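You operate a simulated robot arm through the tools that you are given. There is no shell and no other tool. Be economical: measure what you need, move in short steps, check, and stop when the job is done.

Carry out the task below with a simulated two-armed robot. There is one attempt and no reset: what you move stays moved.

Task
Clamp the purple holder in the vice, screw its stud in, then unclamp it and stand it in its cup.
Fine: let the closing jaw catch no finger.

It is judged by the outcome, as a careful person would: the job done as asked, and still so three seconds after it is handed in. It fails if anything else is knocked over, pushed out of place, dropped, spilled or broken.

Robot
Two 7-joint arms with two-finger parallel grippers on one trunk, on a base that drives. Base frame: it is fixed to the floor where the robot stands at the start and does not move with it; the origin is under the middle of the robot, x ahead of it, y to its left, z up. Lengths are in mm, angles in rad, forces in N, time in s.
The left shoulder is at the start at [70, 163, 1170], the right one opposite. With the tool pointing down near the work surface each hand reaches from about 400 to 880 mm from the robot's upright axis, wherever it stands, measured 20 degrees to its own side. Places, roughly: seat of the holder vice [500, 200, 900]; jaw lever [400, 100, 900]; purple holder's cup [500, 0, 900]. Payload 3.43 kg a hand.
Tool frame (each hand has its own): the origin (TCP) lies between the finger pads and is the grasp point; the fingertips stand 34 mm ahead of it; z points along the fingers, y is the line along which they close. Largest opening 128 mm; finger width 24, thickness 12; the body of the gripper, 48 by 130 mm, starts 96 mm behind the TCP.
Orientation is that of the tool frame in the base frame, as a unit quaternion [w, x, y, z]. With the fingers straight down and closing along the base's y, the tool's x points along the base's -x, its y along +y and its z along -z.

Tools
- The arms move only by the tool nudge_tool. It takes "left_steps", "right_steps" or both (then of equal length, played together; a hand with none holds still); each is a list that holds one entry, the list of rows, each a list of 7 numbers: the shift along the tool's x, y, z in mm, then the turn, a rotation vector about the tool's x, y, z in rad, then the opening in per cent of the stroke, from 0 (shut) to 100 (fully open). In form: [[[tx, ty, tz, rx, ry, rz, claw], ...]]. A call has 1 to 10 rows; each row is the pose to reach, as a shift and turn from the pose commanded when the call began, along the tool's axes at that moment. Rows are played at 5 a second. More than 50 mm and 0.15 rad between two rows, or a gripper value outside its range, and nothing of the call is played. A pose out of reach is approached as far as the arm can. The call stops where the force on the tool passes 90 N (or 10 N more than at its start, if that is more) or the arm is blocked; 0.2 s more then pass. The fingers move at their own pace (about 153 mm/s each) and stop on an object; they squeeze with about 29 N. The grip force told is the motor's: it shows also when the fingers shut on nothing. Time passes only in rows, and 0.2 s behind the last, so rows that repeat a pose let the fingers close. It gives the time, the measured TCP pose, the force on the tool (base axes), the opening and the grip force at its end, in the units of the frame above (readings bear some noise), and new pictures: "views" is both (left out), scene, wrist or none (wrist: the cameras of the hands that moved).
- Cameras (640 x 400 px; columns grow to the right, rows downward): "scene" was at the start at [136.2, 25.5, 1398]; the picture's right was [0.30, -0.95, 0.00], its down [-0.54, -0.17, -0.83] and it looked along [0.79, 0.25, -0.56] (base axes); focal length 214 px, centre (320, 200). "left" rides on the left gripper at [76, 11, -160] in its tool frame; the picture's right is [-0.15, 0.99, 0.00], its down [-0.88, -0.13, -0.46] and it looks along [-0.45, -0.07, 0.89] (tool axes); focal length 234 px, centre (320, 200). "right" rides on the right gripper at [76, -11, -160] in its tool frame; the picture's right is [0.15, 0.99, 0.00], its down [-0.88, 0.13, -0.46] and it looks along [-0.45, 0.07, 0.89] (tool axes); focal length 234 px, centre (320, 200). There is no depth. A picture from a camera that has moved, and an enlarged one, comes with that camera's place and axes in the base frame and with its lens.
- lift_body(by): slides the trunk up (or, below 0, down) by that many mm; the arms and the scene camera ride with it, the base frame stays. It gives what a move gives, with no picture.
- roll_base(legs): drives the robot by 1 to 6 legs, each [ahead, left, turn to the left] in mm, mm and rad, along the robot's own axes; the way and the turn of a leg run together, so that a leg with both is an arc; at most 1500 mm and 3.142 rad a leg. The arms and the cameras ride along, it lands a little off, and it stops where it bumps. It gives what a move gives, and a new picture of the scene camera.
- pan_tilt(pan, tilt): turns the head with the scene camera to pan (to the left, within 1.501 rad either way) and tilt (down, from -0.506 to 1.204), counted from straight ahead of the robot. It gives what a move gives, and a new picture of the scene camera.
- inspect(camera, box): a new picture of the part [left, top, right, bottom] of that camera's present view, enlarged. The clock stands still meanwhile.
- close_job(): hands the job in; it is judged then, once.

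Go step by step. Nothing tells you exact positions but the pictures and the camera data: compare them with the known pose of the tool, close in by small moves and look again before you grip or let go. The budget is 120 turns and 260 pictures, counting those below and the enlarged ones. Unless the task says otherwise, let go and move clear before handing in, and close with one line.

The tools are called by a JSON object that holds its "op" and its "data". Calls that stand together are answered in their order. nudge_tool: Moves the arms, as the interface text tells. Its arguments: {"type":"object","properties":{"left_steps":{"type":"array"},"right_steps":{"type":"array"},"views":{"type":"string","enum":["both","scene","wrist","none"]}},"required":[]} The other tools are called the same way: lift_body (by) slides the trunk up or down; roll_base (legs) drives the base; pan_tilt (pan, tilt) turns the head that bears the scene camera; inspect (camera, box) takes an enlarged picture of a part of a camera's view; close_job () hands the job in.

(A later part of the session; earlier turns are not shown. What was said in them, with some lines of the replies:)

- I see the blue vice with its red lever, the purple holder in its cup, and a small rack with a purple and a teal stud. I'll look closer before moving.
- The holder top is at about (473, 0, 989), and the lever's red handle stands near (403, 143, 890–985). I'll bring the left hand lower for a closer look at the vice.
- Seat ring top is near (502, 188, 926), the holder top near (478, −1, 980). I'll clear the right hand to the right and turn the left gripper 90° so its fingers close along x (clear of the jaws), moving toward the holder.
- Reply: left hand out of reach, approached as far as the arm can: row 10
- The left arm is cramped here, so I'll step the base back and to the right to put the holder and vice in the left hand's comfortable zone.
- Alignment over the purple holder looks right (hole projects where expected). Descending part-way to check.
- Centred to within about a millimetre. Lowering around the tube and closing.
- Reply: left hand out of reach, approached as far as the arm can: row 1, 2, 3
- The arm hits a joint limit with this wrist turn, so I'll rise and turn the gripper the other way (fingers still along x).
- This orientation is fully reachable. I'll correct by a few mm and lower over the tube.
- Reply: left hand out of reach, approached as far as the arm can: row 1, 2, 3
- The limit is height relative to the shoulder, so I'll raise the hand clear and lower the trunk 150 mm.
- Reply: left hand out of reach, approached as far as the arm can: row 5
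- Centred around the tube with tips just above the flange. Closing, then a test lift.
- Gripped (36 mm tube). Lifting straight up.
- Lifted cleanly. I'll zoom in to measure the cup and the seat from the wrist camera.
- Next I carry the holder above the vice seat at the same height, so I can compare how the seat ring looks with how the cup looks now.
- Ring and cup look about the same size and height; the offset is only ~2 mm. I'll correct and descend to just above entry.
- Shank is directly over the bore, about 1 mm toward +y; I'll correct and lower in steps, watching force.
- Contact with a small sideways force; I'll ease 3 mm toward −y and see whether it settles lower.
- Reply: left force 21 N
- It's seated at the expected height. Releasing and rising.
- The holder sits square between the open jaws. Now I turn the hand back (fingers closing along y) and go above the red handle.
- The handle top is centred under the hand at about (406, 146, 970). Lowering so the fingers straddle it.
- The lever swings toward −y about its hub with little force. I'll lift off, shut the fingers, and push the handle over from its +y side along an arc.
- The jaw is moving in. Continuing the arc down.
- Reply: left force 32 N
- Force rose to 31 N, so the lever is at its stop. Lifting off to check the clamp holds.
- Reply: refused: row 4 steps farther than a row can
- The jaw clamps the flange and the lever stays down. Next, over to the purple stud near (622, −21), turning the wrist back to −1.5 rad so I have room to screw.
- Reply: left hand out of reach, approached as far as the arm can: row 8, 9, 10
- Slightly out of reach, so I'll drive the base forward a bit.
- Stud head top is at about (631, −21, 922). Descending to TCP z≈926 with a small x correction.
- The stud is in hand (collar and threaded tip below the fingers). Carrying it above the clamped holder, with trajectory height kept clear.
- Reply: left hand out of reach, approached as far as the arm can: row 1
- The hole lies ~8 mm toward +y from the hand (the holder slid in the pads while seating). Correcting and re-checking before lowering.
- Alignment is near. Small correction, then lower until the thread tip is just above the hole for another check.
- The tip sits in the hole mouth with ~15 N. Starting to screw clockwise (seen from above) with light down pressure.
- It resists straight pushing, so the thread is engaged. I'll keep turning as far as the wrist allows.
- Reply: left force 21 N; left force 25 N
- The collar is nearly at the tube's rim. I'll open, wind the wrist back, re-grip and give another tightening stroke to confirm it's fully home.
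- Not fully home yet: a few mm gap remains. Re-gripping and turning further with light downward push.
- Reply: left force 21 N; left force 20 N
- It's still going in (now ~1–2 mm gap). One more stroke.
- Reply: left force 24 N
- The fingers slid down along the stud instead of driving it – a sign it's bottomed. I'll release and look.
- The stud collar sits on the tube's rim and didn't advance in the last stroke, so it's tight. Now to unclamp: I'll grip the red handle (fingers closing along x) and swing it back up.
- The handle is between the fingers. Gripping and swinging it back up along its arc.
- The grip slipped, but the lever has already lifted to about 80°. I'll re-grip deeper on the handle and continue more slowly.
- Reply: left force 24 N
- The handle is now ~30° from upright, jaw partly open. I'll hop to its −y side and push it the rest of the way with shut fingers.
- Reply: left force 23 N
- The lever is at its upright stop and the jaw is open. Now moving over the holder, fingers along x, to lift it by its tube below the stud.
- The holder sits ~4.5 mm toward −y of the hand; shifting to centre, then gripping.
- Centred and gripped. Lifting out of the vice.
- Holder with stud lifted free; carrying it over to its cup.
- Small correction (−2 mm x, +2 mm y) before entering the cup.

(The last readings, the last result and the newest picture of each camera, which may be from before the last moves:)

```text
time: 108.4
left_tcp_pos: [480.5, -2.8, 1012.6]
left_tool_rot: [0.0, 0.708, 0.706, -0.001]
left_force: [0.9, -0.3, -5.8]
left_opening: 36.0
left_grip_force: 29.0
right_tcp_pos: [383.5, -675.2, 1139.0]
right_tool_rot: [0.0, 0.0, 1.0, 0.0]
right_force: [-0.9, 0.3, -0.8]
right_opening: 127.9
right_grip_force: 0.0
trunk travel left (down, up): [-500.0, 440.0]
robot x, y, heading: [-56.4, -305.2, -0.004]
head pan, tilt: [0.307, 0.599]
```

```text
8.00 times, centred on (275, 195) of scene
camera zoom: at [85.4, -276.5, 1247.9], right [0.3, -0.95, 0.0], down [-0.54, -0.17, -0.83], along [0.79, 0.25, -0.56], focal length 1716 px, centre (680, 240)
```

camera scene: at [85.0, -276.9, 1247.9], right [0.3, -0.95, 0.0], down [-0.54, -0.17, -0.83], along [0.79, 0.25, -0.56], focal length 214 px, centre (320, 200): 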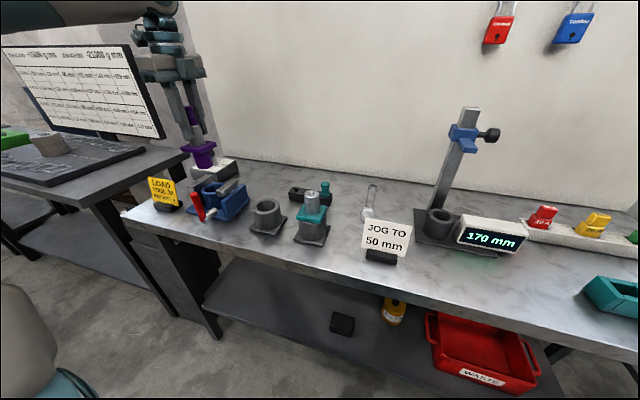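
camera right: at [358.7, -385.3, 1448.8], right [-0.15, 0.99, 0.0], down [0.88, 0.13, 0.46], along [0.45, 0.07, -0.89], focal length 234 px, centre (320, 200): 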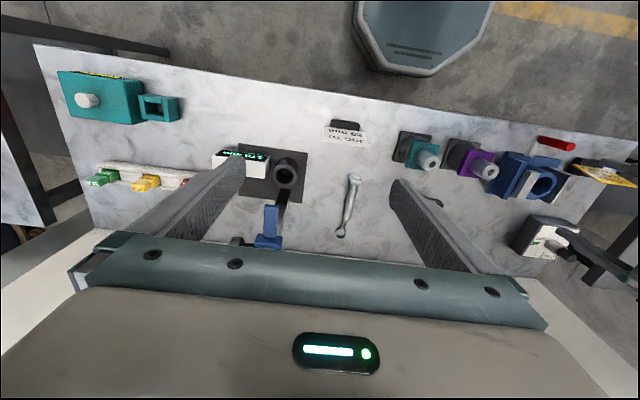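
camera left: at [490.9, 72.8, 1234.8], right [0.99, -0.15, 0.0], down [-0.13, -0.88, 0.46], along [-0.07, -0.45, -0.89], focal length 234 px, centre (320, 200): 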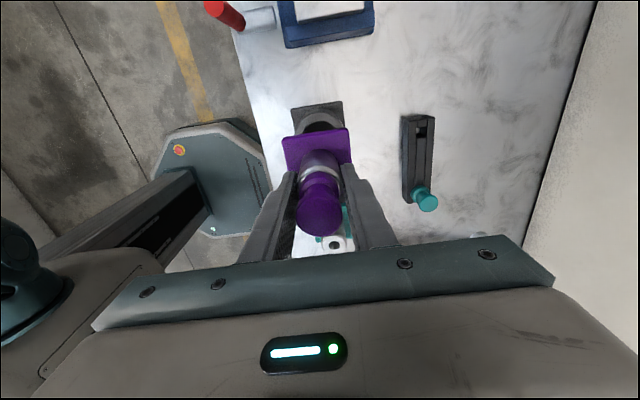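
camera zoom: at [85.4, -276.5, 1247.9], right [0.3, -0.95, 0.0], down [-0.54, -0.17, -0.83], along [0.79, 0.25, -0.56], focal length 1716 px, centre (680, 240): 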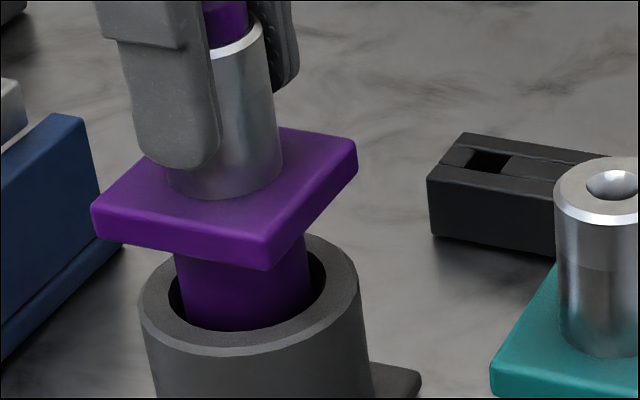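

Entering the cup freely. Lowering the rest of the way.

{"op": "nudge_tool", "data": {"left_steps": [[[0, 0, 8, 0, 0, 0, 5], [0, 0, 16, 0, 0, 0, 5], [0, 0, 23, 0, 0, 0, 5], [0, 0, 28, 0, 0, 0, 5]]], "views": "none"}}

{"op": "inspect", "data": {"camera": "scene", "box": [250, 170, 300, 220]}}

```text
time: 109.4
left_tcp_pos: [478.9, -0.8, 983.9]
left_tool_rot: [0.0, 0.708, 0.707, 0.0]
left_force: [-0.2, 0.0, -6.3]
left_opening: 35.7
left_grip_force: 28.8
right_tcp_pos: [383.2, -674.0, 1138.2]
right_tool_rot: [0.0, 0.0, 1.0, -0.001]
right_force: [-0.2, 0.4, 0.8]
right_opening: 127.8
right_grip_force: 0.1
trunk travel left (down, up): [-500.0, 440.0]
robot x, y, heading: [-49.7, -302.8, -0.003]
head pan, tilt: [0.307, 0.599]
```

```text
8.00 times, centred on (275, 195) of scene
camera zoom: at [85.4, -276.5, 1247.9], right [0.3, -0.95, 0.0], down [-0.54, -0.17, -0.83], along [0.79, 0.25, -0.56], focal length 1716 px, centre (680, 240)
```

zoom: 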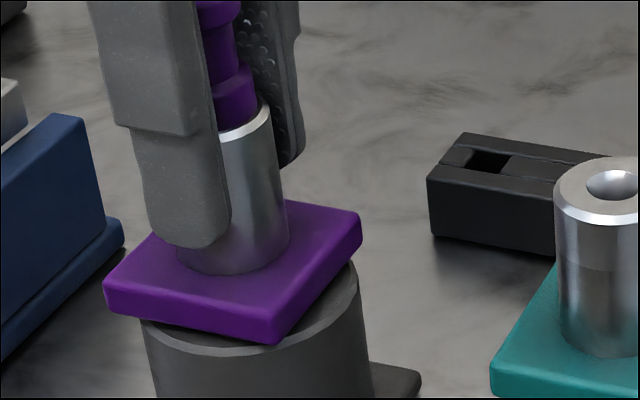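

{"op": "nudge_tool", "data": {"left_steps": [[[0, 0, 2, 0, 0, 0, 5], [0, 0, 4, 0, 0, 0, 5], [0, 0, 6, 0, 0, 0, 5]]], "views": "none"}}

{"op": "inspect", "data": {"camera": "scene", "box": [250, 170, 300, 220]}}

```text
time: 110.2
left_tcp_pos: [478.0, -1.9, 982.5]
left_tool_rot: [0.002, 0.708, 0.706, 0.002]
left_force: [3.8, 4.2, 17.1]
left_opening: 35.9
left_grip_force: 29.1
right_tcp_pos: [381.8, -675.0, 1140.0]
right_tool_rot: [0.001, 0.001, 1.0, 0.001]
right_force: [-0.8, -0.9, 0.1]
right_opening: 127.8
right_grip_force: 0.0
trunk travel left (down, up): [-500.0, 440.0]
robot x, y, heading: [-52.4, -301.2, -0.005]
head pan, tilt: [0.307, 0.599]
```

```text
8.00 times, centred on (275, 195) of scene
camera zoom: at [83.9, -277.1, 1248.5], right [0.3, -0.95, 0.0], down [-0.54, -0.17, -0.83], along [0.79, 0.25, -0.56], focal length 1716 px, centre (680, 240)
```

zoom: 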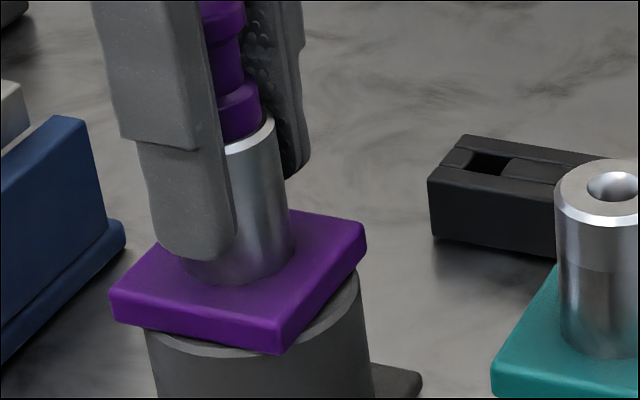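

Seated with contact force. Easing off, releasing and rising.

{"op": "nudge_tool", "data": {"left_steps": [[[0, 0, -4, 0, 0, 0, 5], [0, 0, -4, 0, 0, 0, 30], [0, 0, -4, 0, 0, 0, 50], [0, 0, -4, 0, 0, 0, 50]]], "views": "none"}}

{"op": "nudge_tool", "data": {"left_steps": [[[0, 0, -30, 0, 0, 0, 50], [0, 0, -70, 0, 0, 0, 50], [0, 0, -110, 0, 0, 0, 50], [0, 20, -130, 0, 0, 0, 50]]], "views": "both"}}

{"op": "inspect", "data": {"camera": "scene", "box": [170, 140, 350, 250]}}

{"op": "inspect", "data": {"camera": "scene", "box": [250, 160, 300, 220]}}

```text
time: 111.2
left_tcp_pos: [478.2, -1.1, 983.9]
left_tool_rot: [0.001, 0.708, 0.706, 0.0]
left_force: [0.5, -0.6, 0.4]
left_opening: 64.1
left_grip_force: 0.0
right_tcp_pos: [381.9, -674.9, 1140.0]
right_tool_rot: [0.001, 0.001, 1.0, 0.0]
right_force: [0.0, 0.2, 0.4]
right_opening: 128.0
right_grip_force: 0.0
trunk travel left (down, up): [-500.0, 440.0]
robot x, y, heading: [-51.2, -303.3, -0.007]
head pan, tilt: [0.307, 0.599]
```

```text
time: 112.2
left_tcp_pos: [498.4, -1.3, 1113.6]
left_tool_rot: [0.0, 0.708, 0.706, -0.001]
left_force: [-0.5, -0.3, 0.2]
left_opening: 64.1
left_grip_force: 0.1
right_tcp_pos: [383.7, -676.5, 1139.4]
right_tool_rot: [-0.002, 0.001, 1.0, 0.001]
right_force: [0.3, 0.4, 0.3]
right_opening: 127.8
right_grip_force: 0.0
trunk travel left (down, up): [-500.0, 440.0]
robot x, y, heading: [-55.0, -302.8, 0.005]
head pan, tilt: [0.307, 0.599]
camera scene: at [86.0, -277.5, 1247.8], right [0.3, -0.95, 0.0], down [-0.54, -0.17, -0.83], along [0.79, 0.25, -0.56], focal length 214 px, centre (320, 200)
camera left: at [510.3, 74.6, 1272.3], right [0.99, -0.15, 0.0], down [-0.13, -0.88, 0.46], along [-0.07, -0.45, -0.89], focal length 234 px, centre (320, 200)
```

scene: 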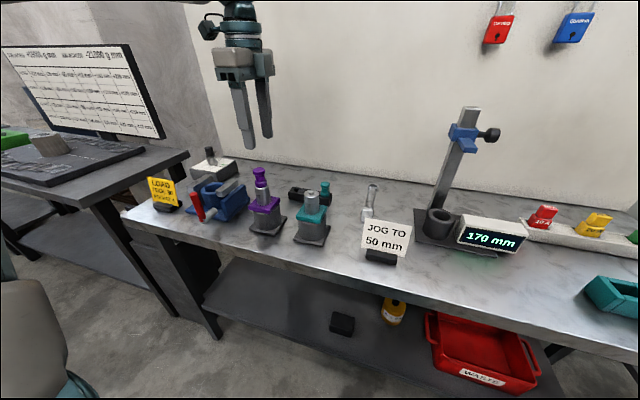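
left: 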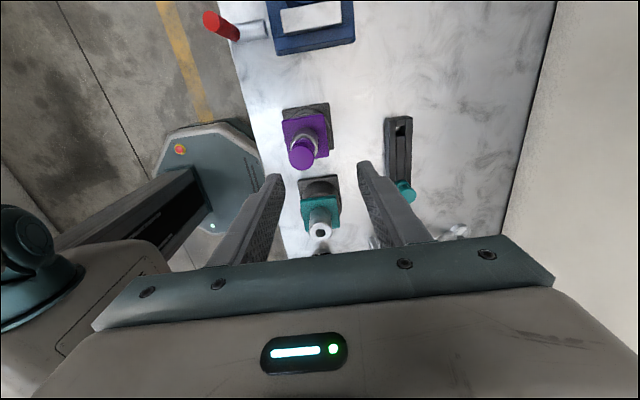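

```text
3.56 times, centred on (260, 195) of scene
camera zoom: at [86.0, -277.5, 1247.8], right [0.3, -0.95, 0.0], down [-0.54, -0.17, -0.83], along [0.79, 0.25, -0.56], focal length 763 px, centre (533, 218)
```

zoom: 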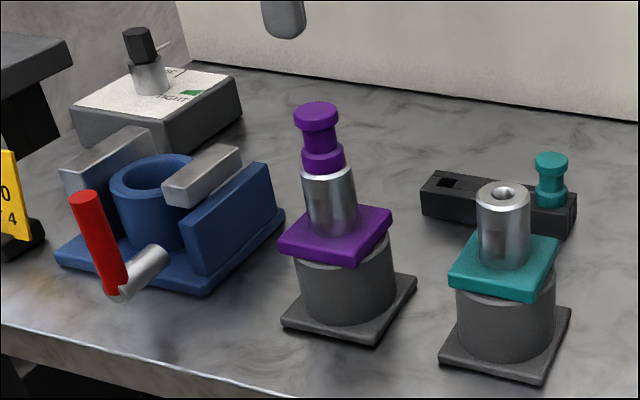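

```text
6.67 times, centred on (275, 190) of scene
camera zoom: at [86.0, -277.5, 1247.8], right [0.3, -0.95, 0.0], down [-0.54, -0.17, -0.83], along [0.79, 0.25, -0.56], focal length 1430 px, centre (620, 267)
```

zoom: 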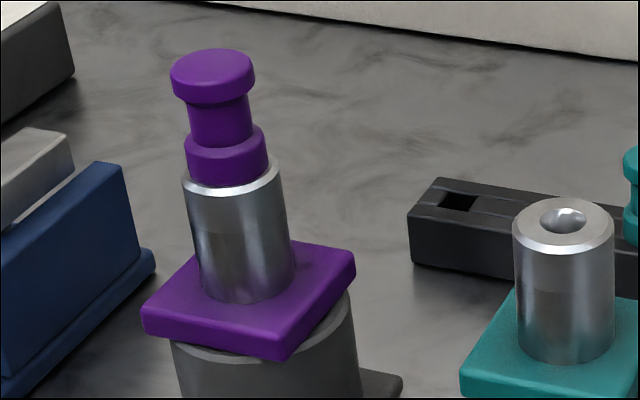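

{"op": "inspect", "data": {"camera": "scene", "box": [254, 170, 284, 192]}}

```text
16.00 times, centred on (269, 181) of scene
camera zoom: at [86.0, -277.5, 1247.8], right [0.3, -0.95, 0.0], down [-0.54, -0.17, -0.83], along [0.79, 0.25, -0.56], focal length 3432 px, centre (1136, 504)
```

zoom: 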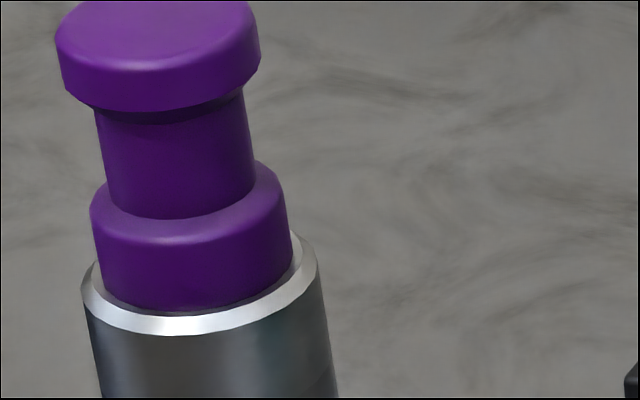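

The stud sits flush on the tube, the holder stands in its cup, the vice is open with its lever upright, and the hand is clear. I'm handing the job in.

{"op": "close_job", "data": {}}

```text
The job is handed in.
```

The purple holder was clamped in the vice, its stud screwed in until it sat flush, then it was unclamped and stood back in its cup. No finger was near the jaw as it closed, and I saw nothing else knocked or moved.
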